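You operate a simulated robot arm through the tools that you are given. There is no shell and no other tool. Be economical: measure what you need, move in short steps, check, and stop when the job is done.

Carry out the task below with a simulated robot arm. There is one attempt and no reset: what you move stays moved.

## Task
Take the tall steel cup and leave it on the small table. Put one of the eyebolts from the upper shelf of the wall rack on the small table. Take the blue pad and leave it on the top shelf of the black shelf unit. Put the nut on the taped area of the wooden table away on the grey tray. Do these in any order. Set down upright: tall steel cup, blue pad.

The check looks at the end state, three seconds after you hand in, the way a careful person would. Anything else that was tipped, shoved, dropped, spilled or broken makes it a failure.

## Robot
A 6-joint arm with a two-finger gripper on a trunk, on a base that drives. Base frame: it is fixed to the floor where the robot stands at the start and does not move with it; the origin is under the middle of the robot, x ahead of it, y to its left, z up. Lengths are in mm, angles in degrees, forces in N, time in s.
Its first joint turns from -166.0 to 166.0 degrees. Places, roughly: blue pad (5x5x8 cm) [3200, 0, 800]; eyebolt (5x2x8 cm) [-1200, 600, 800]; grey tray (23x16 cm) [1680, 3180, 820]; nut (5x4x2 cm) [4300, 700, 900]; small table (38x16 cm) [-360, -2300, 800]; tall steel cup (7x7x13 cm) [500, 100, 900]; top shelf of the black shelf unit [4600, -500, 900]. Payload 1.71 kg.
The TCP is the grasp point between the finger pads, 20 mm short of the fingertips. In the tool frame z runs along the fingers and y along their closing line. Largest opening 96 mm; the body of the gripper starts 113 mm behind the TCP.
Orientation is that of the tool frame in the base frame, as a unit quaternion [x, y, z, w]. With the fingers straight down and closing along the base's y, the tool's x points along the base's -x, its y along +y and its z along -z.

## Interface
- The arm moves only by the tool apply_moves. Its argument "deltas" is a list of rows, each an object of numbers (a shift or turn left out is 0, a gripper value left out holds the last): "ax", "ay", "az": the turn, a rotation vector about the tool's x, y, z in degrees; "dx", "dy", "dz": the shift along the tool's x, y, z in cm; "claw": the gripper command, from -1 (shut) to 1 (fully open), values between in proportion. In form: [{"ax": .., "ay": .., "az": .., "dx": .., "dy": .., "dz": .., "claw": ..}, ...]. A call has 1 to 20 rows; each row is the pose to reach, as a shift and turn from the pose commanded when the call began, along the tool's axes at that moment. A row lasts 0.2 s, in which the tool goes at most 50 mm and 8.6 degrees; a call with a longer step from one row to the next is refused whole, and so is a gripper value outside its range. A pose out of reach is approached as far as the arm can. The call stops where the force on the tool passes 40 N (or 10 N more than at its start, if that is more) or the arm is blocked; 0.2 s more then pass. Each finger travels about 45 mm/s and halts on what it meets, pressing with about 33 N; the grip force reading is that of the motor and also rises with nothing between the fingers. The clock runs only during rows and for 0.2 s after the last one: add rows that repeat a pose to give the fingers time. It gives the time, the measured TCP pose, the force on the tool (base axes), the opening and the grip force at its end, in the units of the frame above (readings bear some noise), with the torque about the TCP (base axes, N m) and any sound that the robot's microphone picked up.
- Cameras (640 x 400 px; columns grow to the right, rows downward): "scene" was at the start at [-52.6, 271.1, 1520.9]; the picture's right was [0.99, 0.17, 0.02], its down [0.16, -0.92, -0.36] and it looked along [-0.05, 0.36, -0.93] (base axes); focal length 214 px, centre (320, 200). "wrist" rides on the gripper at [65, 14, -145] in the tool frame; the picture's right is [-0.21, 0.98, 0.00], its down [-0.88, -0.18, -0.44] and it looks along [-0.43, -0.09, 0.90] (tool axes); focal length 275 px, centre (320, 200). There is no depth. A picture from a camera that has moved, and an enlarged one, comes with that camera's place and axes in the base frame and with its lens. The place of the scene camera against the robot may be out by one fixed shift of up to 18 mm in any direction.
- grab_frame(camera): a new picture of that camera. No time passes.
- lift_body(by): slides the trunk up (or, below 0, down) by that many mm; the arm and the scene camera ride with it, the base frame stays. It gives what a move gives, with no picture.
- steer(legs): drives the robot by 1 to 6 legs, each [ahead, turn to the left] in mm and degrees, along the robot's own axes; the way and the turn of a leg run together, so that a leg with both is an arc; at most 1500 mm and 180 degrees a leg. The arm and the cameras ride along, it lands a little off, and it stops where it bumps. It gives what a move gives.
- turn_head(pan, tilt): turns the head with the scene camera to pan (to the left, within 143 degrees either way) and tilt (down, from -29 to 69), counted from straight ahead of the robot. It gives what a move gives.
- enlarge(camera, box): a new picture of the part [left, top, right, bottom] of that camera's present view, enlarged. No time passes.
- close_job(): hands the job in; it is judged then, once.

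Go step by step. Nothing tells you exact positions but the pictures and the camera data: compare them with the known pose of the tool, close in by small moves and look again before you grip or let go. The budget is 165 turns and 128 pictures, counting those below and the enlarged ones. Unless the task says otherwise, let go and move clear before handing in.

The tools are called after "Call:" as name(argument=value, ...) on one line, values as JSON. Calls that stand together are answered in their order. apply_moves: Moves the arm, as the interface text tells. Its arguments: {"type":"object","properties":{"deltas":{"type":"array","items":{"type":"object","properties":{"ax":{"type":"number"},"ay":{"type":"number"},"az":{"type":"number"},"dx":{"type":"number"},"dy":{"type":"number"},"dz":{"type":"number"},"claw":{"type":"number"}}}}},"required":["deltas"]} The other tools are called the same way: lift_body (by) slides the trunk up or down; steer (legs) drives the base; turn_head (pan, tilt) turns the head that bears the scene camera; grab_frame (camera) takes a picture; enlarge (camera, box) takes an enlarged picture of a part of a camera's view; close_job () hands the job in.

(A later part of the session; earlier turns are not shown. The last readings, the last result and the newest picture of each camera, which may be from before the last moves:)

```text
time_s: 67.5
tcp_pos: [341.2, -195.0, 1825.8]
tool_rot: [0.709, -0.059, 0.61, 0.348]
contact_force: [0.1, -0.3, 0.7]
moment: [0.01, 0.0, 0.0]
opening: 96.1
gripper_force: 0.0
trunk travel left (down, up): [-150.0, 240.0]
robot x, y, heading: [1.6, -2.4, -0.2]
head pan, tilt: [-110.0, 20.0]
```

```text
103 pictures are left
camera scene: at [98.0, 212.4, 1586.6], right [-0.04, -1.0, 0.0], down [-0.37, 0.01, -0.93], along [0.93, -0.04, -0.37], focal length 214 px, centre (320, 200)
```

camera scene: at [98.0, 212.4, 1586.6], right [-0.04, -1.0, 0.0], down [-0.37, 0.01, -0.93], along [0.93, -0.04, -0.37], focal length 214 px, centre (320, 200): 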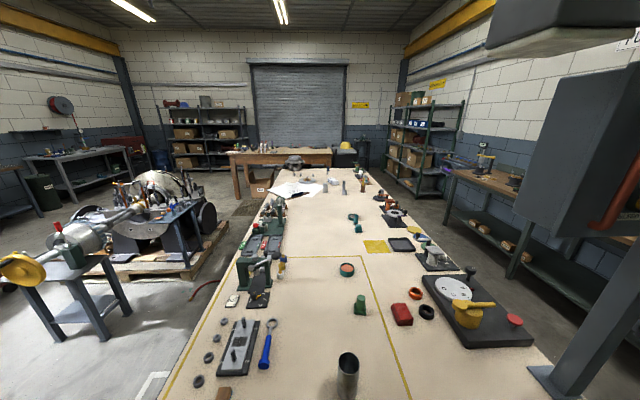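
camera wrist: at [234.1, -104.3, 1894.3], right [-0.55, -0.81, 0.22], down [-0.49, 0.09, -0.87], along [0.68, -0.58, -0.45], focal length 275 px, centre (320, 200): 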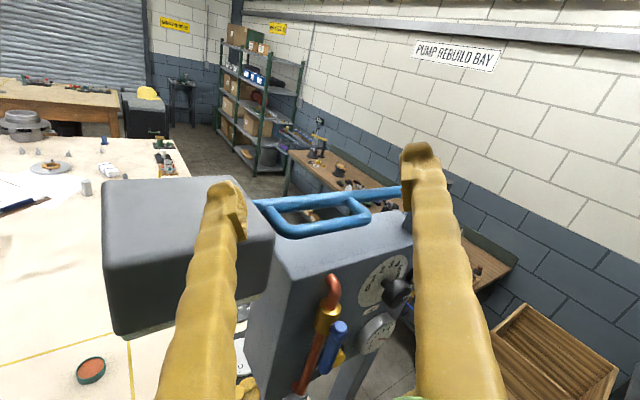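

The head is jammed against the arm again, so part of the arm is near the head's front. I'll sweep back some and look again.

Call:
apply_moves(deltas=[{"dz": 0}])

Call:
turn_head(pan=60, tilt=0)

Call:
grab_frame(camera="scene")

```text
time_s: 67.9
tcp_pos: [340.4, -194.6, 1824.8]
tool_rot: [0.71, -0.058, 0.611, 0.346]
contact_force: [0.5, -0.2, -0.1]
moment: [-0.01, -0.04, -0.03]
opening: 96.3
gripper_force: 0.0
trunk travel left (down, up): [-150.0, 240.0]
robot x, y, heading: [0.7, 0.9, -0.0]
head pan, tilt: [-110.0, 20.0]
```

```text
time_s: 70.5
tcp_pos: [341.0, -195.5, 1825.0]
tool_rot: [0.71, -0.058, 0.611, 0.346]
contact_force: [0.0, 1.2, 0.1]
moment: [0.01, 0.0, -0.01]
opening: 95.9
gripper_force: 0.2
trunk travel left (down, up): [-150.0, 240.0]
robot x, y, heading: [1.2, -0.3, -0.2]
head pan, tilt: [60.0, 0.0]
```

```text
102 pictures are left
camera scene: at [50.5, 293.9, 1621.1], right [0.87, -0.5, -0.01], down [-0.02, 0.0, -1.0], along [0.5, 0.87, -0.01], focal length 214 px, centre (320, 200)
```

scene: 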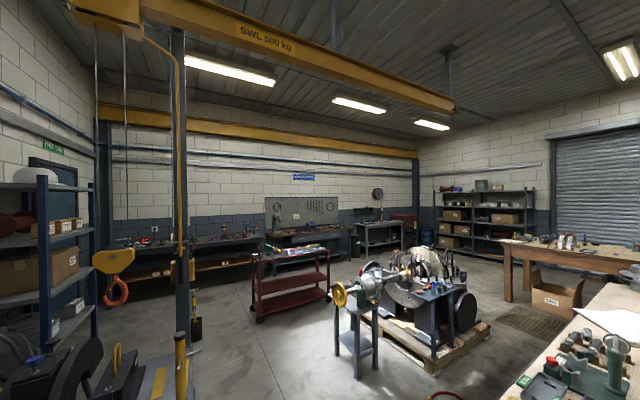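

The head is free when facing left. I'll sweep the tool back to the front and then unflip the wrist lower down, where only the wrist has to turn.

Call:
turn_head(pan=140, tilt=30)

Call:
apply_moves(deltas=[{"dx": 1.74, "dy": -3.77, "dz": -0.54, "ax": 5.4, "ay": 2.5}, {"dx": 3.44, "dy": -7.48, "dz": -1.51, "ax": 10.9, "ay": 5}, {"dx": 5.08, "dy": -11.07, "dz": -2.9, "ax": 16.3, "ay": 7.6}, {"dx": 6.64, "dy": -14.52, "dz": -4.7, "ax": 21.8, "ay": 10.1}, {"dx": 8.12, "dy": -17.78, "dz": -6.88, "ax": 27.2, "ay": 12.6}, {"dx": 9.48, "dy": -20.8, "dz": -9.43, "ax": 32.7, "ay": 15.1}, {"dx": 10.74, "dy": -23.6, "dz": -12.3, "ax": 38.1, "ay": 17.7}])

```text
time_s: 72.0
tcp_pos: [342.2, -195.4, 1825.6]
tool_rot: [0.71, -0.059, 0.611, 0.346]
contact_force: [-0.2, 0.3, -0.1]
moment: [0.03, -0.01, -0.02]
opening: 96.1
gripper_force: 0.0
trunk travel left (down, up): [-150.0, 240.0]
robot x, y, heading: [-0.3, 0.7, 0.1]
head pan, tilt: [140.0, 30.0]
```

```text
time_s: 73.6
tcp_pos: [389.0, 78.6, 1826.1]
tool_rot: [0.68, 0.199, 0.698, 0.104]
contact_force: [0.0, -0.2, -0.7]
moment: [0.01, -0.01, -0.02]
opening: 96.3
gripper_force: 0.1
trunk travel left (down, up): [-150.0, 240.0]
robot x, y, heading: [-1.9, -0.9, -0.0]
head pan, tilt: [140.0, 30.0]
```

The tool is facing front again. Next I'll reach out and lower the wrist while turning the tool to point right, to unwind the wrist joint.

Call:
apply_moves(deltas=[{"dx": -4.12, "dy": 0.77, "dz": 0.72, "ax": -7.3, "ay": -3.3}, {"dx": -8.24, "dy": 1.55, "dz": 1.44, "ax": -14.5, "ay": -6.7}, {"dx": -12.36, "dy": 2.32, "dz": 2.15, "ax": -21.8, "ay": -10}, {"dx": -16.5, "dy": 3.1, "dz": 2.87, "ax": -29, "ay": -13.4}, {"dx": -20.6, "dy": 3.87, "dz": 3.6, "ax": -36.3, "ay": -16.8}, {"dx": -24.7, "dy": 4.64, "dz": 4.3, "ax": -43.6, "ay": -20.1}, {"dx": -28.8, "dy": 5.4, "dz": 5, "ax": -50.8, "ay": -23.4}, {"dx": -33, "dy": 6.2, "dz": 5.75, "ax": -58.1, "ay": -26.8}, {"dx": -37.1, "dy": 7, "dz": 6.5, "ax": -65.3, "ay": -30.2}, {"dx": -41.2, "dy": 7.7, "dz": 7.2, "ax": -72.6, "ay": -33.5}, {"dx": -45.3, "dy": 8.5, "dz": 7.9, "ax": -79.9, "ay": -36.9}])

Call:
turn_head(pan=10, tilt=15)

Call:
grab_frame(camera="scene")

```text
time_s: 76.0
tcp_pos: [492.2, -173.0, 1445.8]
tool_rot: [0.627, -0.328, 0.431, 0.56]
contact_force: [0.3, -0.4, 0.6]
moment: [0.0, 0.0, 0.04]
opening: 96.2
gripper_force: 0.1
trunk travel left (down, up): [-150.0, 240.0]
robot x, y, heading: [-0.0, 2.5, -0.0]
head pan, tilt: [140.0, 30.0]
```

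```text
time_s: 78.1
tcp_pos: [493.8, -173.0, 1446.7]
tool_rot: [0.627, -0.327, 0.432, 0.559]
contact_force: [-0.4, 0.0, 0.3]
moment: [-0.01, -0.02, 0.03]
opening: 96.0
gripper_force: 0.2
trunk travel left (down, up): [-150.0, 240.0]
robot x, y, heading: [-1.2, -5.0, 0.1]
head pan, tilt: [10.0, 15.0]
```

```text
101 pictures are left
camera scene: at [97.3, 232.2, 1596.2], right [0.17, -0.98, 0.0], down [-0.27, -0.05, -0.96], along [0.95, 0.17, -0.27], focal length 214 px, centre (320, 200)
```

scene: 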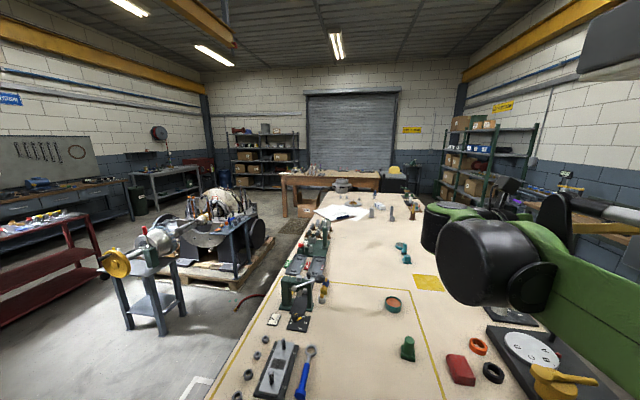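

That worked without any limit, and the tool now points right. I'll take it a little past that towards the back, so the wrist ends up on the proper side.

Call:
apply_moves(deltas=[{"dx": -1.34, "dy": 2.9, "dz": -0.4, "ax": -5.7, "ay": -2.6}, {"dx": -2.68, "dy": 5.8, "dz": -1.1, "ax": -11.3, "ay": -5.2}, {"dx": -4.0, "dy": 8.7, "dz": -1.9, "ax": -17, "ay": -7.8}, {"dx": -5.4, "dy": 11.6, "dz": -2.8, "ax": -22.7, "ay": -10.4}])

```text
time_s: 79.1
tcp_pos: [359.6, -172.4, 1444.9]
tool_rot: [0.541, -0.455, 0.3, 0.64]
contact_force: [0.7, -0.4, 0.2]
moment: [0.05, -0.01, -0.04]
opening: 96.1
gripper_force: 0.1
trunk travel left (down, up): [-150.0, 240.0]
robot x, y, heading: [2.1, 0.8, 0.1]
head pan, tilt: [10.0, 15.0]
```

Good. Now I'll rotate about the sideways axis so the tool drops from behind to below.

Call:
apply_moves(deltas=[{"dx": -1.88, "dy": -1.02, "dz": -0.08, "ax": 1.7, "ay": -3.7, "az": 7.1}, {"dx": -3.62, "dy": -2.25, "dz": -0.3, "ax": 3.4, "ay": -7.4, "az": 14.2}, {"dx": -5.15, "dy": -3.67, "dz": -0.67, "ax": 5.1, "ay": -11.2, "az": 21.2}, {"dx": -6.48, "dy": -5.26, "dz": -1.19, "ax": 6.8, "ay": -14.9, "az": 28.3}, {"dx": -7.58, "dy": -6.98, "dz": -1.83, "ax": 8.5, "ay": -18.6, "az": 35.4}, {"dx": -8.4, "dy": -8.82, "dz": -2.58, "ax": 10.3, "ay": -22.3, "az": 42.5}, {"dx": -8.94, "dy": -10.71, "dz": -3.44, "ax": 12, "ay": -26, "az": 49.6}, {"dx": -9.18, "dy": -12.61, "dz": -4.38, "ax": 13.7, "ay": -29.7, "az": 56.7}, {"dx": -9.13, "dy": -14.48, "dz": -5.37, "ax": 15.4, "ay": -33.5, "az": 63.7}, {"dx": -8.79, "dy": -16.32, "dz": -6.42, "ax": 17.1, "ay": -37.2, "az": 70.8}, {"dx": -8.14, "dy": -18.07, "dz": -7.49, "ax": 18.8, "ay": -40.9, "az": 77.9}])

```text
time_s: 81.5
tcp_pos: [505.0, -129.4, 1298.7]
tool_rot: [-0.295, 0.814, -0.498, -0.043]
contact_force: [0.5, 0.1, -1.3]
moment: [0.02, 0.05, -0.01]
opening: 96.1
gripper_force: 0.0
trunk travel left (down, up): [-150.0, 240.0]
robot x, y, heading: [2.4, -1.7, -0.0]
head pan, tilt: [10.0, 15.0]
```

No limit hit. Now I'll bring the tool the remaining 60° to straight down.

Call:
apply_moves(deltas=[{"dx": -1.64, "dy": 3.55, "dz": -0.26, "ax": -6.8, "ay": -3.1}, {"dx": -3.26, "dy": 7.04, "dz": -1.03, "ax": -13.6, "ay": -6.3}, {"dx": -4.81, "dy": 10.41, "dz": -2.29, "ax": -20.4, "ay": -9.4}, {"dx": -6.29, "dy": 13.6, "dz": -4.03, "ax": -27.2, "ay": -12.6}, {"dx": -7.66, "dy": 16.57, "dz": -6.21, "ax": -34, "ay": -15.7}, {"dx": -8.89, "dy": 19.23, "dz": -8.78, "ax": -40.8, "ay": -18.9}, {"dx": -9.98, "dy": 21.6, "dz": -11.74, "ax": -47.6, "ay": -22}, {"dx": -10.9, "dy": 23.6, "dz": -15, "ax": -54.4, "ay": -25.2}])

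Call:
grab_frame(camera="wrist")

```text
time_s: 83.3
tcp_pos: [436.3, 122.4, 1148.4]
tool_rot: [-0.338, 0.931, -0.139, 0.016]
contact_force: [-0.4, 0.4, 0.0]
moment: [0.01, 0.0, 0.01]
opening: 95.8
gripper_force: 0.0
out of reach, approached as far as the arm can: row 7, 8
trunk travel left (down, up): [-150.0, 240.0]
robot x, y, heading: [-0.6, 1.3, 0.0]
head pan, tilt: [10.0, 15.0]
```

```text
100 pictures are left
camera wrist: at [358.8, 127.6, 1290.1], right [-0.45, 0.85, -0.28], down [0.74, 0.53, 0.42], along [0.5, -0.01, -0.86], focal length 275 px, centre (320, 200)
```

wrist: 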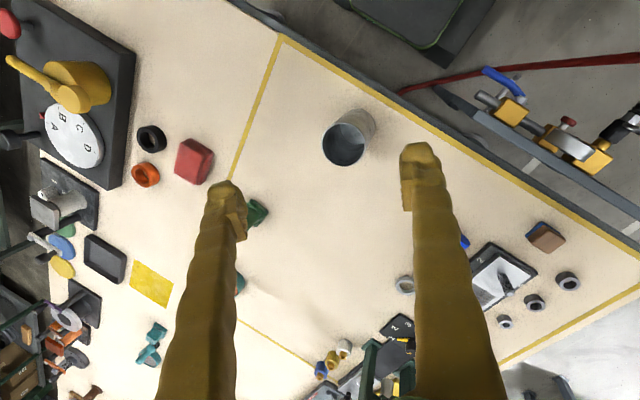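

The tool still stops 16° short of vertical, so it wasn't flipped. The forearm roll must be at its limit, and the way out is through the pose where the tool lines up with the forearm. First I'll check what pose is held as commanded.

Call:
turn_head(pan=140, tilt=30)

Call:
apply_moves(deltas=[{"dz": 0}])

```text
time_s: 85.4
tcp_pos: [436.9, 121.4, 1149.4]
tool_rot: [-0.337, 0.931, -0.139, 0.016]
contact_force: [-0.4, 1.2, 0.4]
moment: [0.0, -0.03, 0.01]
opening: 96.1
gripper_force: 0.0
trunk travel left (down, up): [-150.0, 240.0]
robot x, y, heading: [-4.4, -0.0, 0.0]
head pan, tilt: [140.0, 30.0]
```

```text
time_s: 85.8
tcp_pos: [437.3, 121.9, 1149.8]
tool_rot: [-0.337, 0.931, -0.139, 0.016]
contact_force: [0.2, -0.9, 0.0]
moment: [0.0, 0.02, 0.0]
opening: 96.2
gripper_force: 0.0
trunk travel left (down, up): [-150.0, 240.0]
robot x, y, heading: [-0.2, 1.2, 0.1]
head pan, tilt: [140.0, 30.0]
```

Call:
apply_moves(deltas=[{"dx": -4.23, "dz": -0.3, "ay": -8.1}, {"dx": -8.37, "dz": -1.19, "ay": -16.2}, {"dx": -12.35, "dz": -2.66, "ay": -24.3}, {"dx": -16.08, "dz": -4.67, "ay": -32.4}, {"dx": -19.5, "dz": -7.19, "ax": -1, "ay": -40.5}, {"dx": -22.5, "dz": -10.16, "ax": -1.5, "ay": -48.6}, {"dx": -25.07, "dz": -13.53, "ax": -2, "ay": -56.7}, {"dx": -27.14, "dz": -17.23, "ax": -2.3, "ay": -64.8}, {"dx": -28.67, "dz": -21.18, "ax": -2.5, "ay": -72.9}, {"dx": -29.63, "dz": -25.31, "ax": -2.8, "ay": -81}, {"dx": -30, "dz": -29.6, "ax": -3, "ay": -89.2}])

```text
time_s: 88.2
tcp_pos: [603.9, 432.8, 1414.6]
tool_rot: [-0.379, 0.629, 0.072, 0.675]
contact_force: [0.4, 1.2, -0.2]
moment: [0.03, 0.01, 0.01]
opening: 95.7
gripper_force: 0.0
out of reach, approached as far as the arm can: row 1, 2, 3, 4, 5, 6, 7, 8, 9, 10, 11
trunk travel left (down, up): [-150.0, 240.0]
robot x, y, heading: [0.4, 4.3, -0.0]
head pan, tilt: [140.0, 30.0]
```

Passed close to the forearm line. Now I'll turn the tool to point left so the forearm roll can unwind.

Call:
apply_moves(deltas=[{"dx": -1.1, "dy": 2.44, "dz": -0.4, "ax": -6.9, "ay": -3.2, "az": -0.6}, {"dx": -2.14, "dy": 4.83, "dz": -1.3, "ax": -13.7, "ay": -6.4, "az": -1.2}, {"dx": -3.08, "dy": 7.1, "dz": -2.75, "ax": -20.6, "ay": -9.6, "az": -1.8}, {"dx": -3.9, "dy": 9.26, "dz": -4.66, "ax": -27.5, "ay": -12.8, "az": -2.4}, {"dx": -4.55, "dy": 11.1, "dz": -7, "ax": -34.4, "ay": -16, "az": -3}, {"dx": -5.1, "dy": 12.7, "dz": -9.84, "ax": -41.2, "ay": -19.2, "az": -3.6}, {"dx": -5.45, "dy": 14, "dz": -13, "ax": -48.1, "ay": -22.4, "az": -4.1}, {"dx": -5.5, "dy": 14.9, "dz": -16.4, "ax": -55, "ay": -25.6, "az": -4.7}, {"dx": -5.45, "dy": 15.4, "dz": -20, "ax": -61.5, "ay": -28.6, "az": -5.3}])

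```text
time_s: 90.2
tcp_pos: [42.3, 526.0, 1413.8]
tool_rot: [-0.59, 0.404, 0.352, 0.604]
contact_force: [-2.2, 0.7, 0.3]
moment: [0.02, 0.01, -0.23]
opening: 96.3
gripper_force: 0.0
out of reach, approached as far as the arm can: row 1, 2, 3, 4, 5, 6, 7, 8, 9
trunk travel left (down, up): [-150.0, 240.0]
robot x, y, heading: [0.9, -0.8, 0.0]
head pan, tilt: [140.0, 30.0]
```

The whole arm swung left instead of just the tool. I need to see it now.

Call:
turn_head(pan=75, tilt=20)

Call:
grab_frame(camera="scene")

Call:
grab_frame(camera="wrist")

Call:
turn_head(pan=-60, tilt=30)

Call:
grab_frame(camera="scene")

```text
time_s: 91.6
tcp_pos: [46.8, 527.9, 1413.0]
tool_rot: [-0.588, 0.407, 0.353, 0.603]
contact_force: [-0.1, 0.0, -0.7]
moment: [-0.02, 0.01, -0.02]
opening: 95.9
gripper_force: 0.1
trunk travel left (down, up): [-150.0, 240.0]
robot x, y, heading: [-1.4, -0.5, 0.0]
head pan, tilt: [75.0, 20.0]
```

```text
99 pictures are left
camera scene: at [-18.4, 305.9, 1588.9], right [0.97, -0.26, 0.01], down [-0.07, -0.33, -0.94], along [0.25, 0.91, -0.34], focal length 214 px, centre (320, 200)
```

scene: 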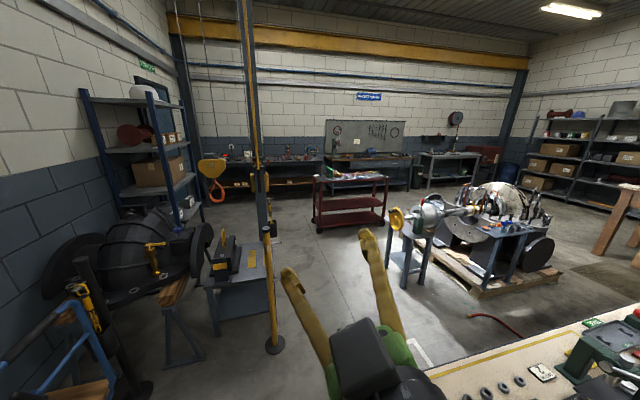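

```text
98 pictures are left
camera wrist: at [50.4, 379.8, 1353.7], right [-0.97, 0.07, -0.23], down [-0.23, -0.41, 0.88], along [-0.03, 0.91, 0.41], focal length 275 px, centre (320, 200)
```

wrist: 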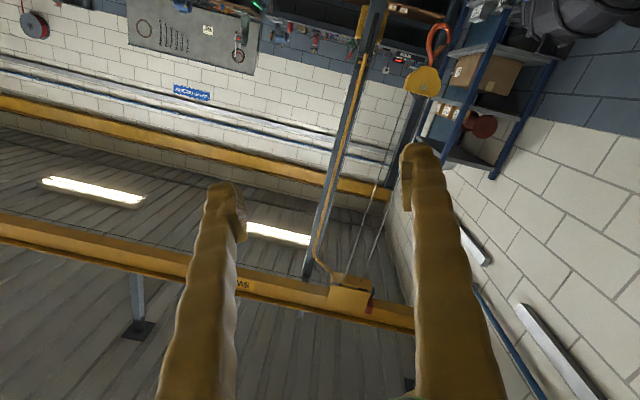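

```text
time_s: 93.7
tcp_pos: [45.6, 527.1, 1414.4]
tool_rot: [-0.589, 0.406, 0.353, 0.602]
contact_force: [0.8, -0.1, 0.2]
moment: [-0.02, -0.03, -0.01]
opening: 96.0
gripper_force: 0.0
trunk travel left (down, up): [-150.0, 240.0]
robot x, y, heading: [1.1, -0.8, -0.0]
head pan, tilt: [-60.0, 30.0]
```

```text
97 pictures are left
camera scene: at [1.7, 137.6, 1573.2], right [-0.87, -0.5, -0.01], down [-0.24, 0.43, -0.87], along [0.44, -0.75, -0.49], focal length 214 px, centre (320, 200)
```

scene: 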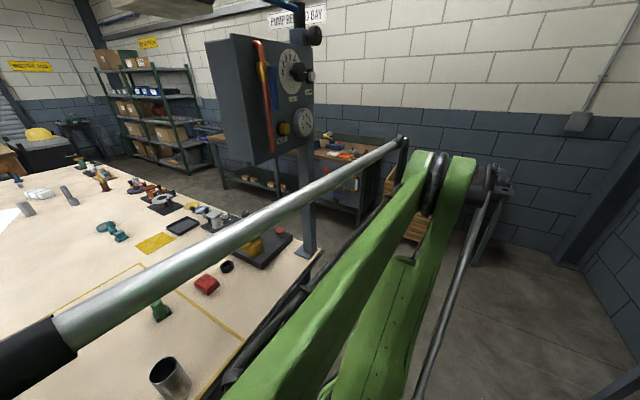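

The mast is back in its original place, so the arm had been pressing it before. The forearm now runs just in front of the mast with the tool in line with it, so I'll swing the whole arm clockwise to the front-left.

Call:
turn_head(pan=140, tilt=30)

Call:
apply_moves(deltas=[{"dx": 2.07, "dy": -4.42, "dz": -0.29, "ax": 4.8, "ay": 2.2}, {"dx": 4.14, "dy": -8.78, "dz": -1.03, "ax": 9.6, "ay": 4.5}, {"dx": 6.18, "dy": -13.06, "dz": -2.2, "ax": 14.4, "ay": 6.7}, {"dx": 8.17, "dy": -17.2, "dz": -3.83, "ax": 19.2, "ay": 9}, {"dx": 10.1, "dy": -21.2, "dz": -5.87, "ax": 24, "ay": 11.2}, {"dx": 11.96, "dy": -25, "dz": -8.3, "ax": 28.8, "ay": 13.4}, {"dx": 13.7, "dy": -28.6, "dz": -11.1, "ax": 33.6, "ay": 15.7}, {"dx": 15.36, "dy": -31.95, "dz": -14.3, "ax": 38.4, "ay": 17.9}, {"dx": 16.9, "dy": -35, "dz": -17.8, "ax": 43.2, "ay": 20.2}, {"dx": 18.3, "dy": -37.75, "dz": -21.6, "ax": 48, "ay": 22.4}])

Call:
turn_head(pan=0, tilt=20)

Call:
grab_frame(camera="scene")

```text
time_s: 96.7
tcp_pos: [45.1, 527.5, 1415.2]
tool_rot: [-0.589, 0.407, 0.354, 0.602]
contact_force: [-0.7, 0.2, -0.1]
moment: [0.02, -0.01, 0.02]
opening: 96.2
gripper_force: 0.0
trunk travel left (down, up): [-150.0, 240.0]
robot x, y, heading: [4.5, 2.6, -0.2]
head pan, tilt: [140.0, 30.0]
```

```text
time_s: 98.9
tcp_pos: [438.7, 302.8, 1423.2]
tool_rot: [-0.36, 0.614, 0.052, 0.7]
contact_force: [-0.6, 0.2, -0.6]
moment: [0.0, 0.01, -0.03]
opening: 95.8
gripper_force: 0.0
out of reach, approached as far as the arm can: row 8, 9, 10
trunk travel left (down, up): [-150.0, 240.0]
robot x, y, heading: [-2.6, 2.2, 0.0]
head pan, tilt: [140.0, 30.0]
```

```text
time_s: 101.1
tcp_pos: [437.7, 302.7, 1425.0]
tool_rot: [-0.362, 0.613, 0.055, 0.7]
contact_force: [-0.6, 0.8, 0.4]
moment: [0.01, -0.02, 0.01]
opening: 95.9
gripper_force: 0.1
trunk travel left (down, up): [-150.0, 240.0]
robot x, y, heading: [1.1, -0.3, -0.1]
head pan, tilt: [0.0, 20.0]
```

```text
96 pictures are left
camera scene: at [49.3, 215.9, 1590.0], right [0.0, -1.0, 0.0], down [-0.33, 0.0, -0.94], along [0.94, 0.0, -0.33], focal length 214 px, centre (320, 200)
```

scene: 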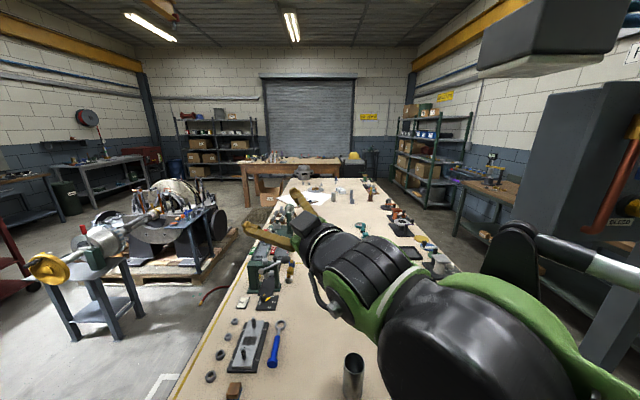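

I can see the wrist now, in line with the forearm. I'll turn the tool clockwise to point right and slightly back again. From there I'll unwind the wrist the other way round (back, up, forward, down), which shouldn't meet the joint limit.

Call:
turn_head(pan=140, tilt=30)

Call:
apply_moves(deltas=[{"dx": 1.66, "dy": -3.61, "dz": -1.11, "ax": 7.4, "ay": 3.6}, {"dx": 3.3, "dy": -7.2, "dz": -2.2, "ax": 14.8, "ay": 7.2}, {"dx": 5, "dy": -10.8, "dz": -3.3, "ax": 22.2, "ay": 10.9}, {"dx": 6.6, "dy": -14.4, "dz": -4.4, "ax": 29.6, "ay": 14.5}, {"dx": 8.3, "dy": -18, "dz": -5.5, "ax": 37, "ay": 18.1}, {"dx": 10, "dy": -21.7, "dz": -6.7, "ax": 44.4, "ay": 21.7}, {"dx": 11.6, "dy": -25.3, "dz": -7.8, "ax": 51.8, "ay": 25.3}, {"dx": 13.3, "dy": -28.9, "dz": -8.9, "ax": 59.2, "ay": 29}, {"dx": 14.95, "dy": -32.5, "dz": -10, "ax": 66.6, "ay": 32.6}, {"dx": 14.8, "dy": -32.4, "dz": -12.9, "ax": 74, "ay": 36.2}, {"dx": 14.65, "dy": -32.2, "dz": -15.8, "ax": 81.4, "ay": 39.8}, {"dx": 14.5, "dy": -32.1, "dz": -18.8, "ax": 88.8, "ay": 43.4}, {"dx": 14.35, "dy": -32, "dz": -21.7, "ax": 96.2, "ay": 47}, {"dx": 14.2, "dy": -31.9, "dz": -24.6, "ax": 103.6, "ay": 50.6}, {"dx": 14.05, "dy": -31.7, "dz": -27.6, "ax": 111, "ay": 54.3}, {"dx": 13.9, "dy": -31.6, "dz": -30.5, "ax": 118.4, "ay": 57.9}, {"dx": 13.7, "dy": -31.5, "dz": -33.4, "ax": 125.8, "ay": 61.5}])

Call:
turn_head(pan=-20, tilt=25)

Call:
grab_frame(camera="scene")

```text
time_s: 103.3
tcp_pos: [438.2, 302.1, 1423.4]
tool_rot: [-0.362, 0.613, 0.054, 0.7]
contact_force: [0.3, 0.0, 0.2]
moment: [-0.01, -0.02, -0.03]
opening: 96.0
gripper_force: 0.0
trunk travel left (down, up): [-150.0, 240.0]
robot x, y, heading: [0.4, -2.4, 0.0]
head pan, tilt: [140.0, 30.0]
```

```text
time_s: 106.8
tcp_pos: [264.1, -323.2, 1459.8]
tool_rot: [0.175, 0.689, -0.465, 0.528]
contact_force: [-0.1, -0.4, 0.7]
moment: [0.04, -0.01, 0.01]
opening: 95.9
gripper_force: 0.0
out of reach, approached as far as the arm can: row 1, 2, 3, 4, 5, 6, 7, 8, 9, 10, 11, 12, 13, 14, 15, 16, 17
trunk travel left (down, up): [-150.0, 240.0]
robot x, y, heading: [-3.4, -0.9, 0.4]
head pan, tilt: [140.0, 30.0]
stopped in row 17: the arm was blocked; the commanded pose is now the measured one
```

```text
time_s: 109.2
tcp_pos: [267.8, -316.9, 1461.9]
tool_rot: [0.175, 0.687, -0.465, 0.53]
contact_force: [-0.2, -0.3, 0.0]
moment: [-0.02, 0.01, 0.02]
opening: 96.0
gripper_force: 0.1
trunk travel left (down, up): [-150.0, 240.0]
robot x, y, heading: [0.2, 0.1, 0.0]
head pan, tilt: [-20.0, 25.0]
```

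```text
95 pictures are left
camera scene: at [90.2, 184.5, 1580.1], right [-0.34, -0.94, 0.01], down [-0.41, 0.14, -0.9], along [0.85, -0.31, -0.43], focal length 214 px, centre (320, 200)
```

scene: 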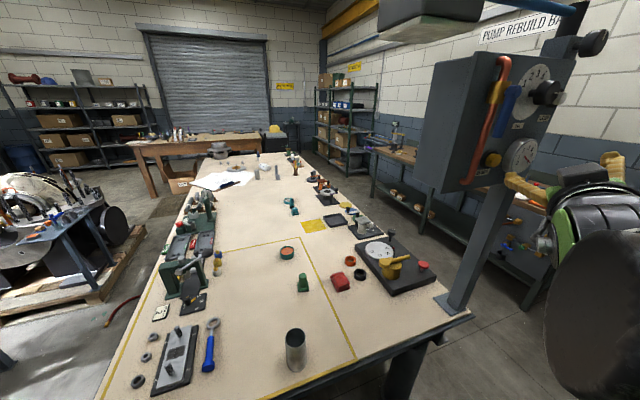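

The whole arm swung right with the tool still in line with the forearm, so this is the aligned pose where the forearm roll can be reset. I'll swing the arm back to the front about its own axis, near (70, 0).

Call:
apply_moves(deltas=[{"dx": -2.07, "dy": 4.07, "dz": -0.08, "ax": -6.2, "ay": -3.2}, {"dx": -4.12, "dy": 8.09, "dz": -0.72, "ax": -12.5, "ay": -6.3}, {"dx": -6.11, "dy": 12.0, "dz": -1.9, "ax": -18.7, "ay": -9.5}, {"dx": -8.02, "dy": 15.8, "dz": -3.6, "ax": -25, "ay": -12.7}, {"dx": -9.82, "dy": 19.35, "dz": -5.8, "ax": -31.2, "ay": -15.9}, {"dx": -11.48, "dy": 22.65, "dz": -8.5, "ax": -37.4, "ay": -19}, {"dx": -13, "dy": 25.6, "dz": -11.6, "ax": -43.7, "ay": -22.2}, {"dx": -14.3, "dy": 28.2, "dz": -15.1, "ax": -49.9, "ay": -25.4}, {"dx": -15.4, "dy": 30.4, "dz": -18.9, "ax": -56.1, "ay": -28.5}, {"dx": -16.3, "dy": 32.2, "dz": -23, "ax": -62.4, "ay": -31.7}])

Call:
grab_frame(camera="scene")

```text
time_s: 111.4
tcp_pos: [418.2, 97.6, 1459.9]
tool_rot: [-0.244, 0.665, -0.08, 0.701]
contact_force: [0.0, -0.3, 0.1]
moment: [0.04, 0.06, -0.06]
opening: 95.6
gripper_force: 0.0
out of reach, approached as far as the arm can: row 3, 4, 5, 6, 7, 8, 9, 10
trunk travel left (down, up): [-150.0, 240.0]
robot x, y, heading: [0.5, 2.0, 0.0]
head pan, tilt: [-20.0, 25.0]
```

```text
94 pictures are left
camera scene: at [52.9, 184.9, 1581.5], right [-0.34, -0.94, 0.0], down [-0.39, 0.14, -0.91], along [0.86, -0.31, -0.41], focal length 214 px, centre (320, 200)
```

scene: 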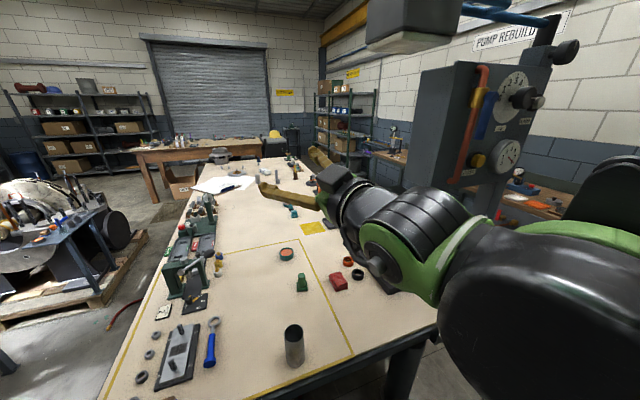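

The arm is back at the front with the tool nearly in line with the forearm. Now I'll pitch the tool up and slightly left, to carry the bend joint through zero.

Call:
apply_moves(deltas=[{"dx": -3.8, "dy": -0.86, "dz": -0.26, "ax": 1.65, "ay": -7.3}, {"dx": -7.56, "dy": -1.7, "dz": -1.02, "ax": 3.3, "ay": -14.6}, {"dx": -11.2, "dy": -2.5, "dz": -2.28, "ax": 4.95, "ay": -21.9}, {"dx": -14.6, "dy": -3.3, "dz": -4.02, "ax": 6.6, "ay": -29.2}, {"dx": -17.8, "dy": -4, "dz": -6.2, "ax": 8.3, "ay": -36.5}, {"dx": -20.6, "dy": -4.7, "dz": -8.8, "ax": 9.9, "ay": -43.8}])

Call:
grab_frame(camera="scene")

```text
time_s: 112.8
tcp_pos: [320.7, 113.8, 1669.7]
tool_rot: [-0.198, 0.344, -0.037, 0.917]
contact_force: [-0.1, -0.4, -0.5]
moment: [0.03, -0.05, 0.03]
opening: 96.3
gripper_force: 0.0
out of reach, approached as far as the arm can: row 4, 5, 6
trunk travel left (down, up): [-150.0, 240.0]
robot x, y, heading: [0.3, -0.1, -0.0]
head pan, tilt: [-20.0, 25.0]
```

```text
93 pictures are left
camera scene: at [45.9, 184.5, 1581.7], right [-0.34, -0.94, 0.0], down [-0.38, 0.14, -0.91], along [0.86, -0.31, -0.41], focal length 214 px, centre (320, 200)
```

scene: 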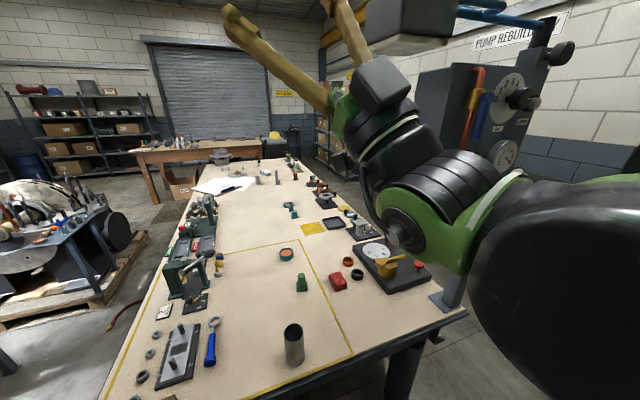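

That is a clear view of the wrist: a lateral link, then a bend disc, then the gripper. I now think the last joint (tool roll) is at its end, so I'll try rolling the tool about its own axis.

Call:
apply_moves(deltas=[{"az": 8}, {"az": 16}, {"az": 24}, {"az": 32}, {"az": 40}, {"az": 48}, {"az": 56}, {"az": 64}, {"az": 72}, {"az": 80}])

```text
time_s: 115.0
tcp_pos: [318.9, 113.4, 1670.3]
tool_rot: [-0.191, 0.348, -0.018, 0.918]
contact_force: [0.1, 0.2, 1.1]
moment: [0.02, -0.04, -0.02]
opening: 96.1
gripper_force: 0.0
out of reach, approached as far as the arm can: row 1, 2, 3, 4, 5, 6, 7, 8, 9, 10
trunk travel left (down, up): [-150.0, 240.0]
robot x, y, heading: [0.3, -2.3, 0.4]
head pan, tilt: [-20.0, 25.0]
```

That direction is blocked, which confirms the tool roll is at its end. I'll roll the other way.

Call:
apply_moves(deltas=[{"az": -8}, {"az": -16}, {"az": -24}, {"az": -32}, {"az": -40}, {"az": -48}, {"az": -56}, {"az": -64}, {"az": -72}, {"az": -80}, {"az": -88}, {"az": -96}, {"az": -104}, {"az": -112}, {"az": -120}, {"az": -128}, {"az": -136}])

```text
time_s: 118.6
tcp_pos: [320.8, 112.8, 1668.3]
tool_rot: [0.395, 0.048, 0.858, -0.327]
contact_force: [0.5, 0.1, 0.4]
moment: [-0.01, 0.0, 0.02]
opening: 96.1
gripper_force: 0.0
trunk travel left (down, up): [-150.0, 240.0]
robot x, y, heading: [0.6, 0.3, 0.3]
head pan, tilt: [-20.0, 25.0]
```

Rolling that way is free, so the tool-roll joint was the culprit all along. Now I'll pitch the tool down to vertical over the bench edge.

Call:
apply_moves(deltas=[{"dx": -4.46, "dy": 1.35, "dz": 0.95, "ax": -1.6, "ay": -6.5}, {"dx": -8.89, "dy": 2.69, "dz": 1.5, "ax": -3.2, "ay": -13}, {"dx": -13.22, "dy": 4, "dz": 1.66, "ax": -4.8, "ay": -19.4}, {"dx": -17.41, "dy": 5.28, "dz": 1.44, "ax": -6.4, "ay": -25.9}, {"dx": -21.43, "dy": 6.52, "dz": 0.86, "ax": -8, "ay": -32.4}, {"dx": -25.24, "dy": 7.71, "dz": -0.07, "ax": -9.5, "ay": -38.9}, {"dx": -28.8, "dy": 8.83, "dz": -1.3, "ax": -11.1, "ay": -45.3}, {"dx": -32.06, "dy": 9.88, "dz": -2.81, "ax": -12.7, "ay": -51.8}, {"dx": -35, "dy": 10.86, "dz": -4.56, "ax": -14.3, "ay": -58.3}, {"dx": -37.6, "dy": 11.75, "dz": -6.5, "ax": -15.9, "ay": -64.8}, {"dx": -39.9, "dy": 12.55, "dz": -8.6, "ax": -17.5, "ay": -71.2}, {"dx": -41.7, "dy": 13.26, "dz": -10.8, "ax": -19.1, "ay": -77.7}, {"dx": -43.2, "dy": 13.87, "dz": -13.2, "ax": -20.7, "ay": -84.2}, {"dx": -44.3, "dy": 14.4, "dz": -15.5, "ax": -22.3, "ay": -90.6}, {"dx": -45, "dy": 14.8, "dz": -17.8, "ax": -23.9, "ay": -97.1}, {"dx": -45.3, "dy": 15.1, "dz": -20, "ax": -25.4, "ay": -103.6}, {"dx": -45.3, "dy": 15.4, "dz": -22.1, "ax": -27, "ay": -110.1}, {"dx": -44.8, "dy": 15.5, "dz": -24.1, "ax": -28.6, "ay": -116.5}, {"dx": -44.1, "dy": 15.6, "dz": -25.9, "ax": -30.2, "ay": -123}, {"dx": -43, "dy": 15.5, "dz": -27.4, "ax": -31.8, "ay": -129.5}])

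Call:
grab_frame(camera="wrist")

```text
time_s: 122.8
tcp_pos: [445.3, 64.8, 1151.5]
tool_rot: [0.991, 0.136, -0.001, -0.009]
contact_force: [0.2, 0.7, 0.0]
moment: [0.03, -0.02, 0.01]
opening: 95.8
gripper_force: 0.1
out of reach, approached as far as the arm can: row 12, 13, 14, 15, 16, 17, 18, 19, 20
trunk travel left (down, up): [-150.0, 240.0]
robot x, y, heading: [-1.4, -0.6, 0.2]
head pan, tilt: [-20.0, 25.0]
```

```text
92 pictures are left
camera wrist: at [511.5, 66.6, 1297.3], right [0.07, -1.0, -0.02], down [-0.89, -0.07, 0.45], along [-0.45, -0.01, -0.89], focal length 275 px, centre (320, 200)
```

wrist: 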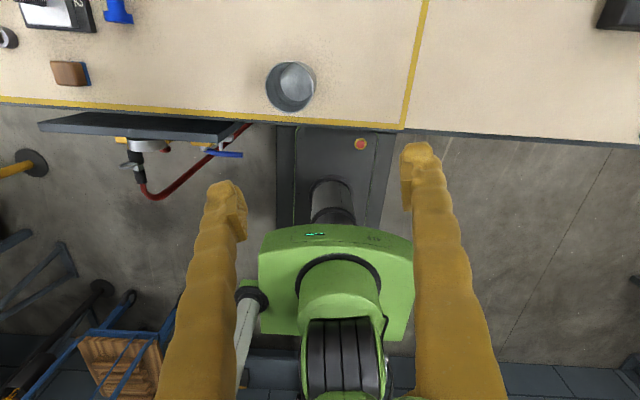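

The tool is vertical at last. The cup reads near (483, 106), so I'll move over it and look again.

Call:
apply_moves(deltas=[{"dx": 2.4, "dy": -1.5, "dz": 2}, {"dx": 4.8, "dy": -2.9, "dz": 4}, {"dx": 4.8, "dy": -2.9, "dz": 4}])

Call:
grab_frame(camera="wrist")

```text
time_s: 123.6
tcp_pos: [492.9, 68.5, 1109.5]
tool_rot: [0.991, 0.134, -0.002, -0.006]
contact_force: [-0.1, 0.0, 0.1]
moment: [0.0, -0.03, 0.01]
opening: 96.0
gripper_force: 0.1
out of reach, approached as far as the arm can: row 1, 2, 3
trunk travel left (down, up): [-150.0, 240.0]
robot x, y, heading: [2.1, -1.9, 0.2]
head pan, tilt: [-20.0, 25.0]
```

```text
91 pictures are left
camera wrist: at [560.5, 71.2, 1254.6], right [0.06, -1.0, -0.01], down [-0.89, -0.06, 0.45], along [-0.45, -0.02, -0.89], focal length 275 px, centre (320, 200)
```

wrist: 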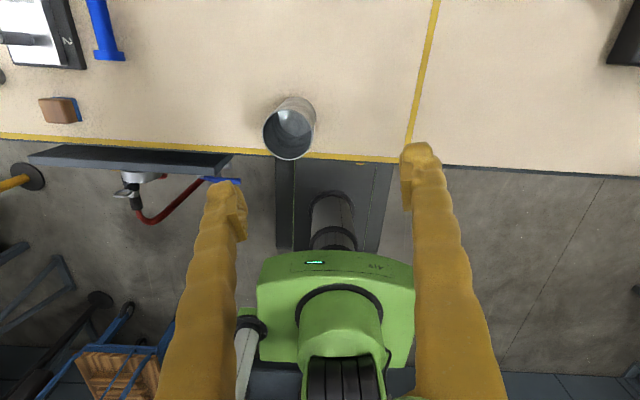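

The tool can't go further left in this arm pose because the first joint is at its end, but the right side is open. I'll back the robot off a little and turn it left, so the cup falls in the open sector.

Call:
steer(legs=[[-200, 0], [0, 30]])

Call:
turn_head(pan=-10, tilt=40)

Call:
grab_frame(camera="scene")

Call:
grab_frame(camera="wrist")

```text
time_s: 127.7
tcp_pos: [203.6, 301.7, 1107.8]
tool_rot: [0.926, 0.378, -0.005, -0.005]
contact_force: [0.5, 0.5, -0.1]
moment: [-0.02, -0.02, -0.02]
opening: 96.1
gripper_force: 0.1
trunk travel left (down, up): [-150.0, 240.0]
robot x, y, heading: [-197.9, -1.5, 29.1]
head pan, tilt: [-20.0, 25.0]
```

```text
time_s: 128.4
tcp_pos: [200.1, 300.1, 1109.1]
tool_rot: [0.926, 0.378, -0.004, -0.006]
contact_force: [2.0, 1.0, -0.2]
moment: [-0.16, 0.27, 0.0]
opening: 95.9
gripper_force: 0.0
trunk travel left (down, up): [-150.0, 240.0]
robot x, y, heading: [-199.7, 1.3, 29.2]
head pan, tilt: [-10.0, 40.0]
```

```text
90 pictures are left
camera scene: at [-208.6, 217.3, 1556.4], right [0.33, -0.95, 0.0], down [-0.62, -0.22, -0.75], along [0.71, 0.24, -0.66], focal length 214 px, centre (320, 200)
```

scene: 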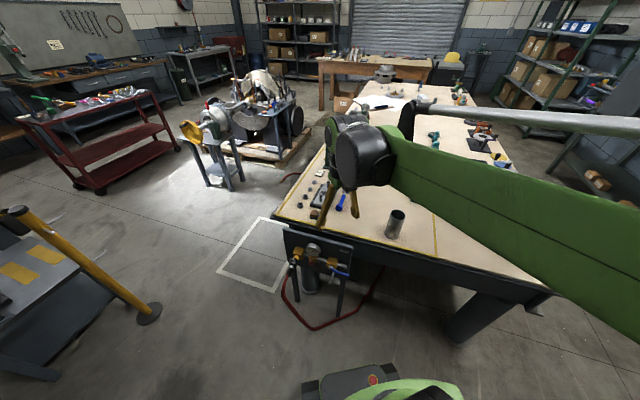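

```text
89 pictures are left
camera wrist: at [258.6, 334.7, 1254.7], right [0.54, -0.84, -0.01], down [-0.75, -0.49, 0.45], along [-0.38, -0.23, -0.89], focal length 275 px, centre (320, 200)
```

wrist: 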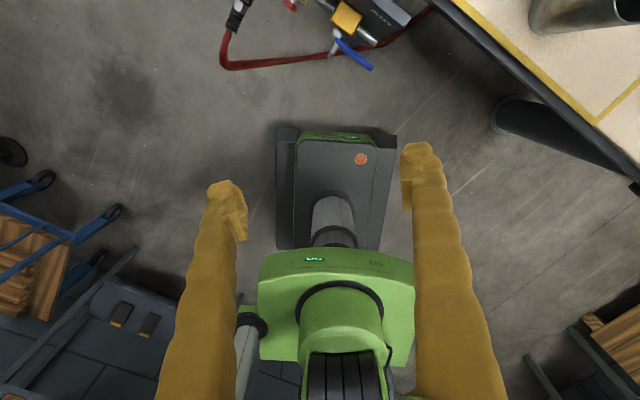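

Robot backed and turned; the cup is now in the open sector at about (483, 106). I'll move the gripper over it.

Call:
apply_moves(deltas=[{"dx": 0.8, "dy": 4.2}, {"dx": 1.6, "dy": 8.4}, {"dx": 2.5, "dy": 12.6}, {"dx": 3.3, "dy": 16.8}, {"dx": 4.1, "dy": 21}, {"dx": 5, "dy": 25.2}, {"dx": 5.8, "dy": 29.4}, {"dx": 6.6, "dy": 33.6}])

Call:
grab_frame(camera="wrist")

Call:
grab_frame(camera="scene")

```text
time_s: 130.2
tcp_pos: [469.6, 100.3, 1112.2]
tool_rot: [0.925, 0.379, 0.003, -0.007]
contact_force: [-1.3, -0.1, 0.8]
moment: [0.01, -0.17, -0.01]
opening: 96.0
gripper_force: 0.1
trunk travel left (down, up): [-150.0, 240.0]
robot x, y, heading: [-196.6, -1.9, 28.9]
head pan, tilt: [-10.0, 40.0]
```

```text
88 pictures are left
camera wrist: at [525.3, 134.0, 1257.9], right [0.54, -0.84, -0.01], down [-0.75, -0.49, 0.44], along [-0.37, -0.23, -0.9], focal length 275 px, centre (320, 200)
```

wrist: 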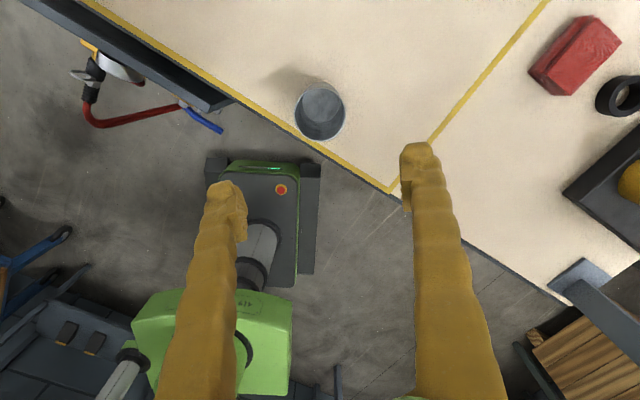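

```text
87 pictures are left
camera scene: at [-217.3, 213.1, 1556.8], right [0.33, -0.95, 0.0], down [-0.62, -0.21, -0.76], along [0.72, 0.24, -0.65], focal length 214 px, centre (320, 200)
```

scene: 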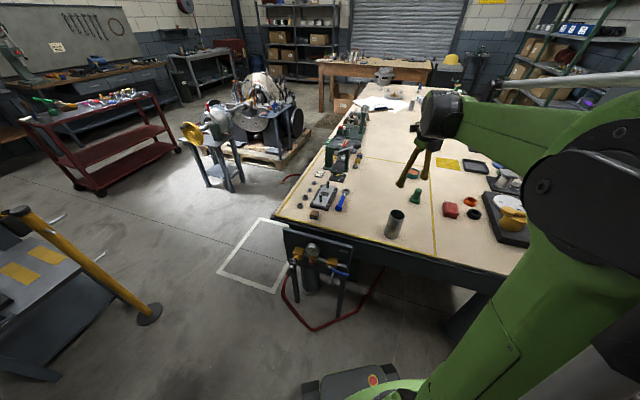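

Everything is within reach now. Comparing views puts the cup rim at about z 955 and its centre near (488, 111); I'll centre over it a little lower and check.

Call:
apply_moves(deltas=[{"dx": 1, "dy": 0.2, "dz": 3.5}, {"dx": 2.05, "dy": 0.5, "dz": 7}, {"dx": 2.05, "dy": 0.5, "dz": 7}])

Call:
grab_frame(camera="wrist")

```text
time_s: 131.0
tcp_pos: [488.3, 116.1, 1042.1]
tool_rot: [0.925, 0.379, 0.002, -0.006]
contact_force: [0.3, -1.0, -0.1]
moment: [0.0, 0.05, 0.01]
opening: 96.1
gripper_force: 0.0
trunk travel left (down, up): [-150.0, 240.0]
robot x, y, heading: [-199.1, -1.7, 29.3]
head pan, tilt: [-10.0, 40.0]
```

```text
86 pictures are left
camera wrist: at [543.8, 149.6, 1188.7], right [0.54, -0.84, -0.01], down [-0.75, -0.49, 0.44], along [-0.38, -0.23, -0.9], focal length 275 px, centre (320, 200)
```

wrist: 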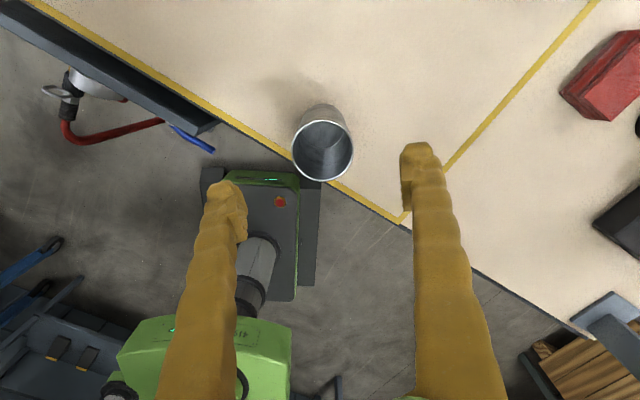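

Call:
apply_moves(deltas=[{"dz": 2.5}, {"dz": 5}, {"dz": 5}])

Call:
grab_frame(camera="wrist")

```text
time_s: 131.8
tcp_pos: [488.5, 112.5, 990.7]
tool_rot: [0.925, 0.379, 0.001, -0.006]
contact_force: [0.4, 0.7, 0.3]
moment: [0.01, 0.01, -0.02]
opening: 96.0
gripper_force: 0.1
trunk travel left (down, up): [-150.0, 240.0]
robot x, y, heading: [-199.7, 0.3, 28.8]
head pan, tilt: [-10.0, 40.0]
```

```text
85 pictures are left
camera wrist: at [544.7, 148.2, 1136.5], right [0.54, -0.84, -0.01], down [-0.75, -0.49, 0.44], along [-0.38, -0.23, -0.9], focal length 275 px, centre (320, 200)
```

wrist: 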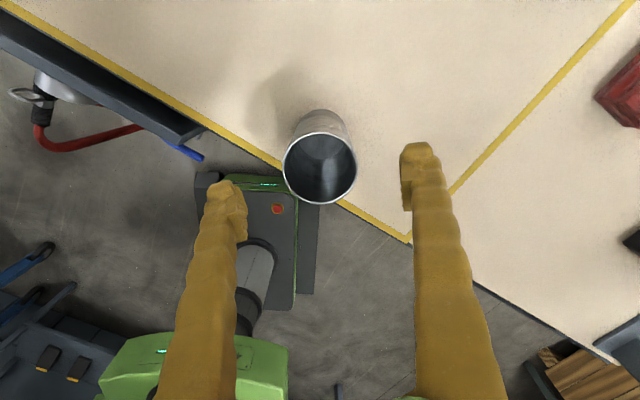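

Rim looks to be at z≈935 with its centre near (483, 110), between the fingers. I'll shift back 6 mm and descend around it.

Call:
apply_moves(deltas=[{"dx": -0.6, "dz": 2}, {"dx": -0.6, "dz": 4}, {"dx": -0.6, "dz": 6}, {"dx": -0.6, "dz": 6}])

Call:
grab_frame(camera="wrist")

```text
time_s: 132.8
tcp_pos: [485.0, 108.1, 928.6]
tool_rot: [0.926, 0.379, 0.002, -0.006]
contact_force: [0.5, -0.5, 0.5]
moment: [-0.02, 0.01, -0.01]
opening: 96.1
gripper_force: 0.0
trunk travel left (down, up): [-150.0, 240.0]
robot x, y, heading: [-198.1, 1.2, 28.8]
head pan, tilt: [-10.0, 40.0]
```

```text
84 pictures are left
camera wrist: at [541.8, 142.7, 1075.3], right [0.54, -0.84, -0.01], down [-0.75, -0.49, 0.44], along [-0.38, -0.23, -0.9], focal length 275 px, centre (320, 200)
```

wrist: 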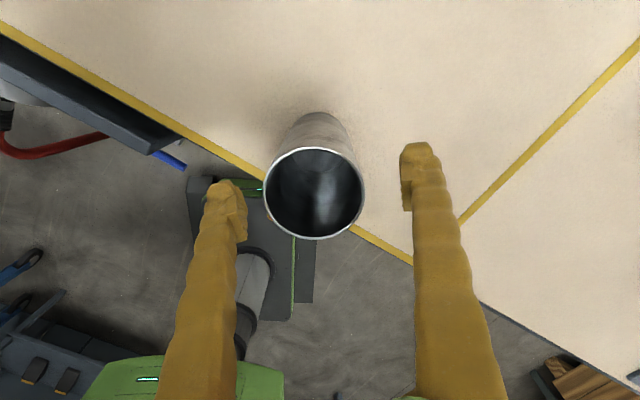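

Rim is at about z 943, with the fingers straddling it cleanly. I'll go down a bit more and close.

Call:
apply_moves(deltas=[{"dx": 0.4, "dz": 1.7}, {"dx": 0.4, "dz": 3.5}, {"dx": 0.4, "dz": 3.5, "claw": -1}, {"dx": 0.4, "dz": 3.5, "claw": -1}, {"dx": 0.4, "dz": 3.5, "claw": -1}, {"dx": 0.4, "dz": 3.5, "claw": -1}, {"dx": 0.4, "dz": 3.5, "claw": -1}, {"dx": 0.4, "dz": 3.5, "claw": -1}])

Call:
grab_frame(camera="wrist")

```text
time_s: 134.6
tcp_pos: [488.8, 111.1, 895.4]
tool_rot: [0.925, 0.379, 0.003, -0.006]
contact_force: [-0.5, -0.2, -0.3]
moment: [0.0, 0.01, -0.01]
opening: 67.8
gripper_force: 32.9
trunk travel left (down, up): [-150.0, 240.0]
robot x, y, heading: [-202.5, -2.8, 29.0]
head pan, tilt: [-10.0, 40.0]
```

```text
83 pictures are left
camera wrist: at [544.3, 145.1, 1041.4], right [0.54, -0.84, -0.01], down [-0.75, -0.49, 0.44], along [-0.38, -0.23, -0.9], focal length 275 px, centre (320, 200)
```

wrist: 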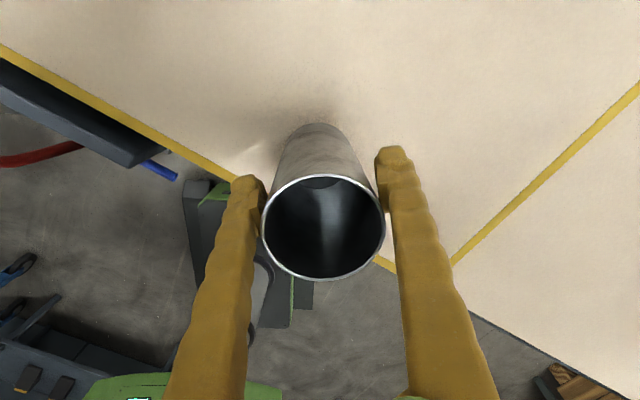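

Gripped at 68 mm wide, but the hold is near the rim. I'll regrip 25 mm lower for a firmer hold, then lift slightly.

Call:
apply_moves(deltas=[{"claw": 1}, {"claw": 1}, {"claw": 1}, {"dz": 1.2, "claw": 1}, {"dz": 2.5, "claw": 1}, {"dz": 2.5, "claw": -1}, {"dz": 2.5, "claw": -1}, {"dz": 2.5, "claw": -1}, {"dz": 2.5, "claw": -1}, {"dz": 2.5, "claw": -1}, {"dz": 0.5, "claw": -1}, {"dz": -2, "claw": -1}, {"dz": -5, "claw": -1}, {"dz": -8, "claw": -1}])

Call:
grab_frame(camera="wrist")

Call:
grab_frame(camera="scene")

```text
time_s: 137.6
tcp_pos: [485.7, 110.8, 976.8]
tool_rot: [0.926, 0.378, 0.002, -0.006]
contact_force: [-0.1, -0.1, -1.7]
moment: [0.0, 0.02, -0.01]
opening: 68.8
gripper_force: 32.5
trunk travel left (down, up): [-150.0, 240.0]
robot x, y, heading: [-197.4, -2.0, 28.9]
head pan, tilt: [-10.0, 40.0]
```

```text
82 pictures are left
camera wrist: at [542.4, 144.8, 1122.8], right [0.54, -0.84, -0.01], down [-0.75, -0.49, 0.44], along [-0.38, -0.23, -0.9], focal length 275 px, centre (320, 200)
```

wrist: 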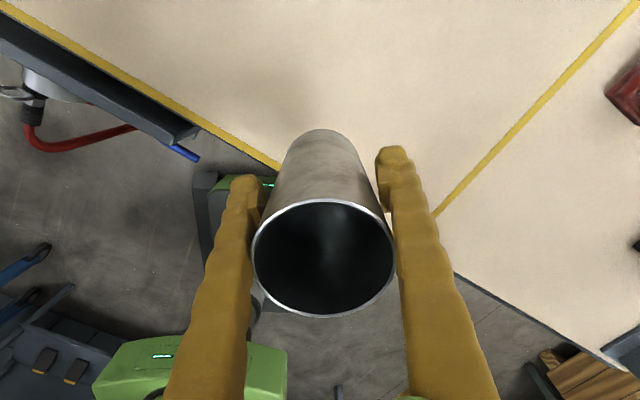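

```text
81 pictures are left
camera scene: at [-214.4, 213.7, 1556.8], right [0.33, -0.95, 0.0], down [-0.62, -0.22, -0.76], along [0.72, 0.24, -0.65], focal length 214 px, centre (320, 200)
```

scene: 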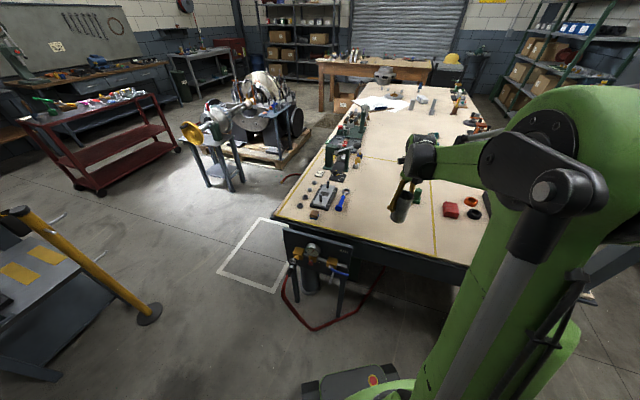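

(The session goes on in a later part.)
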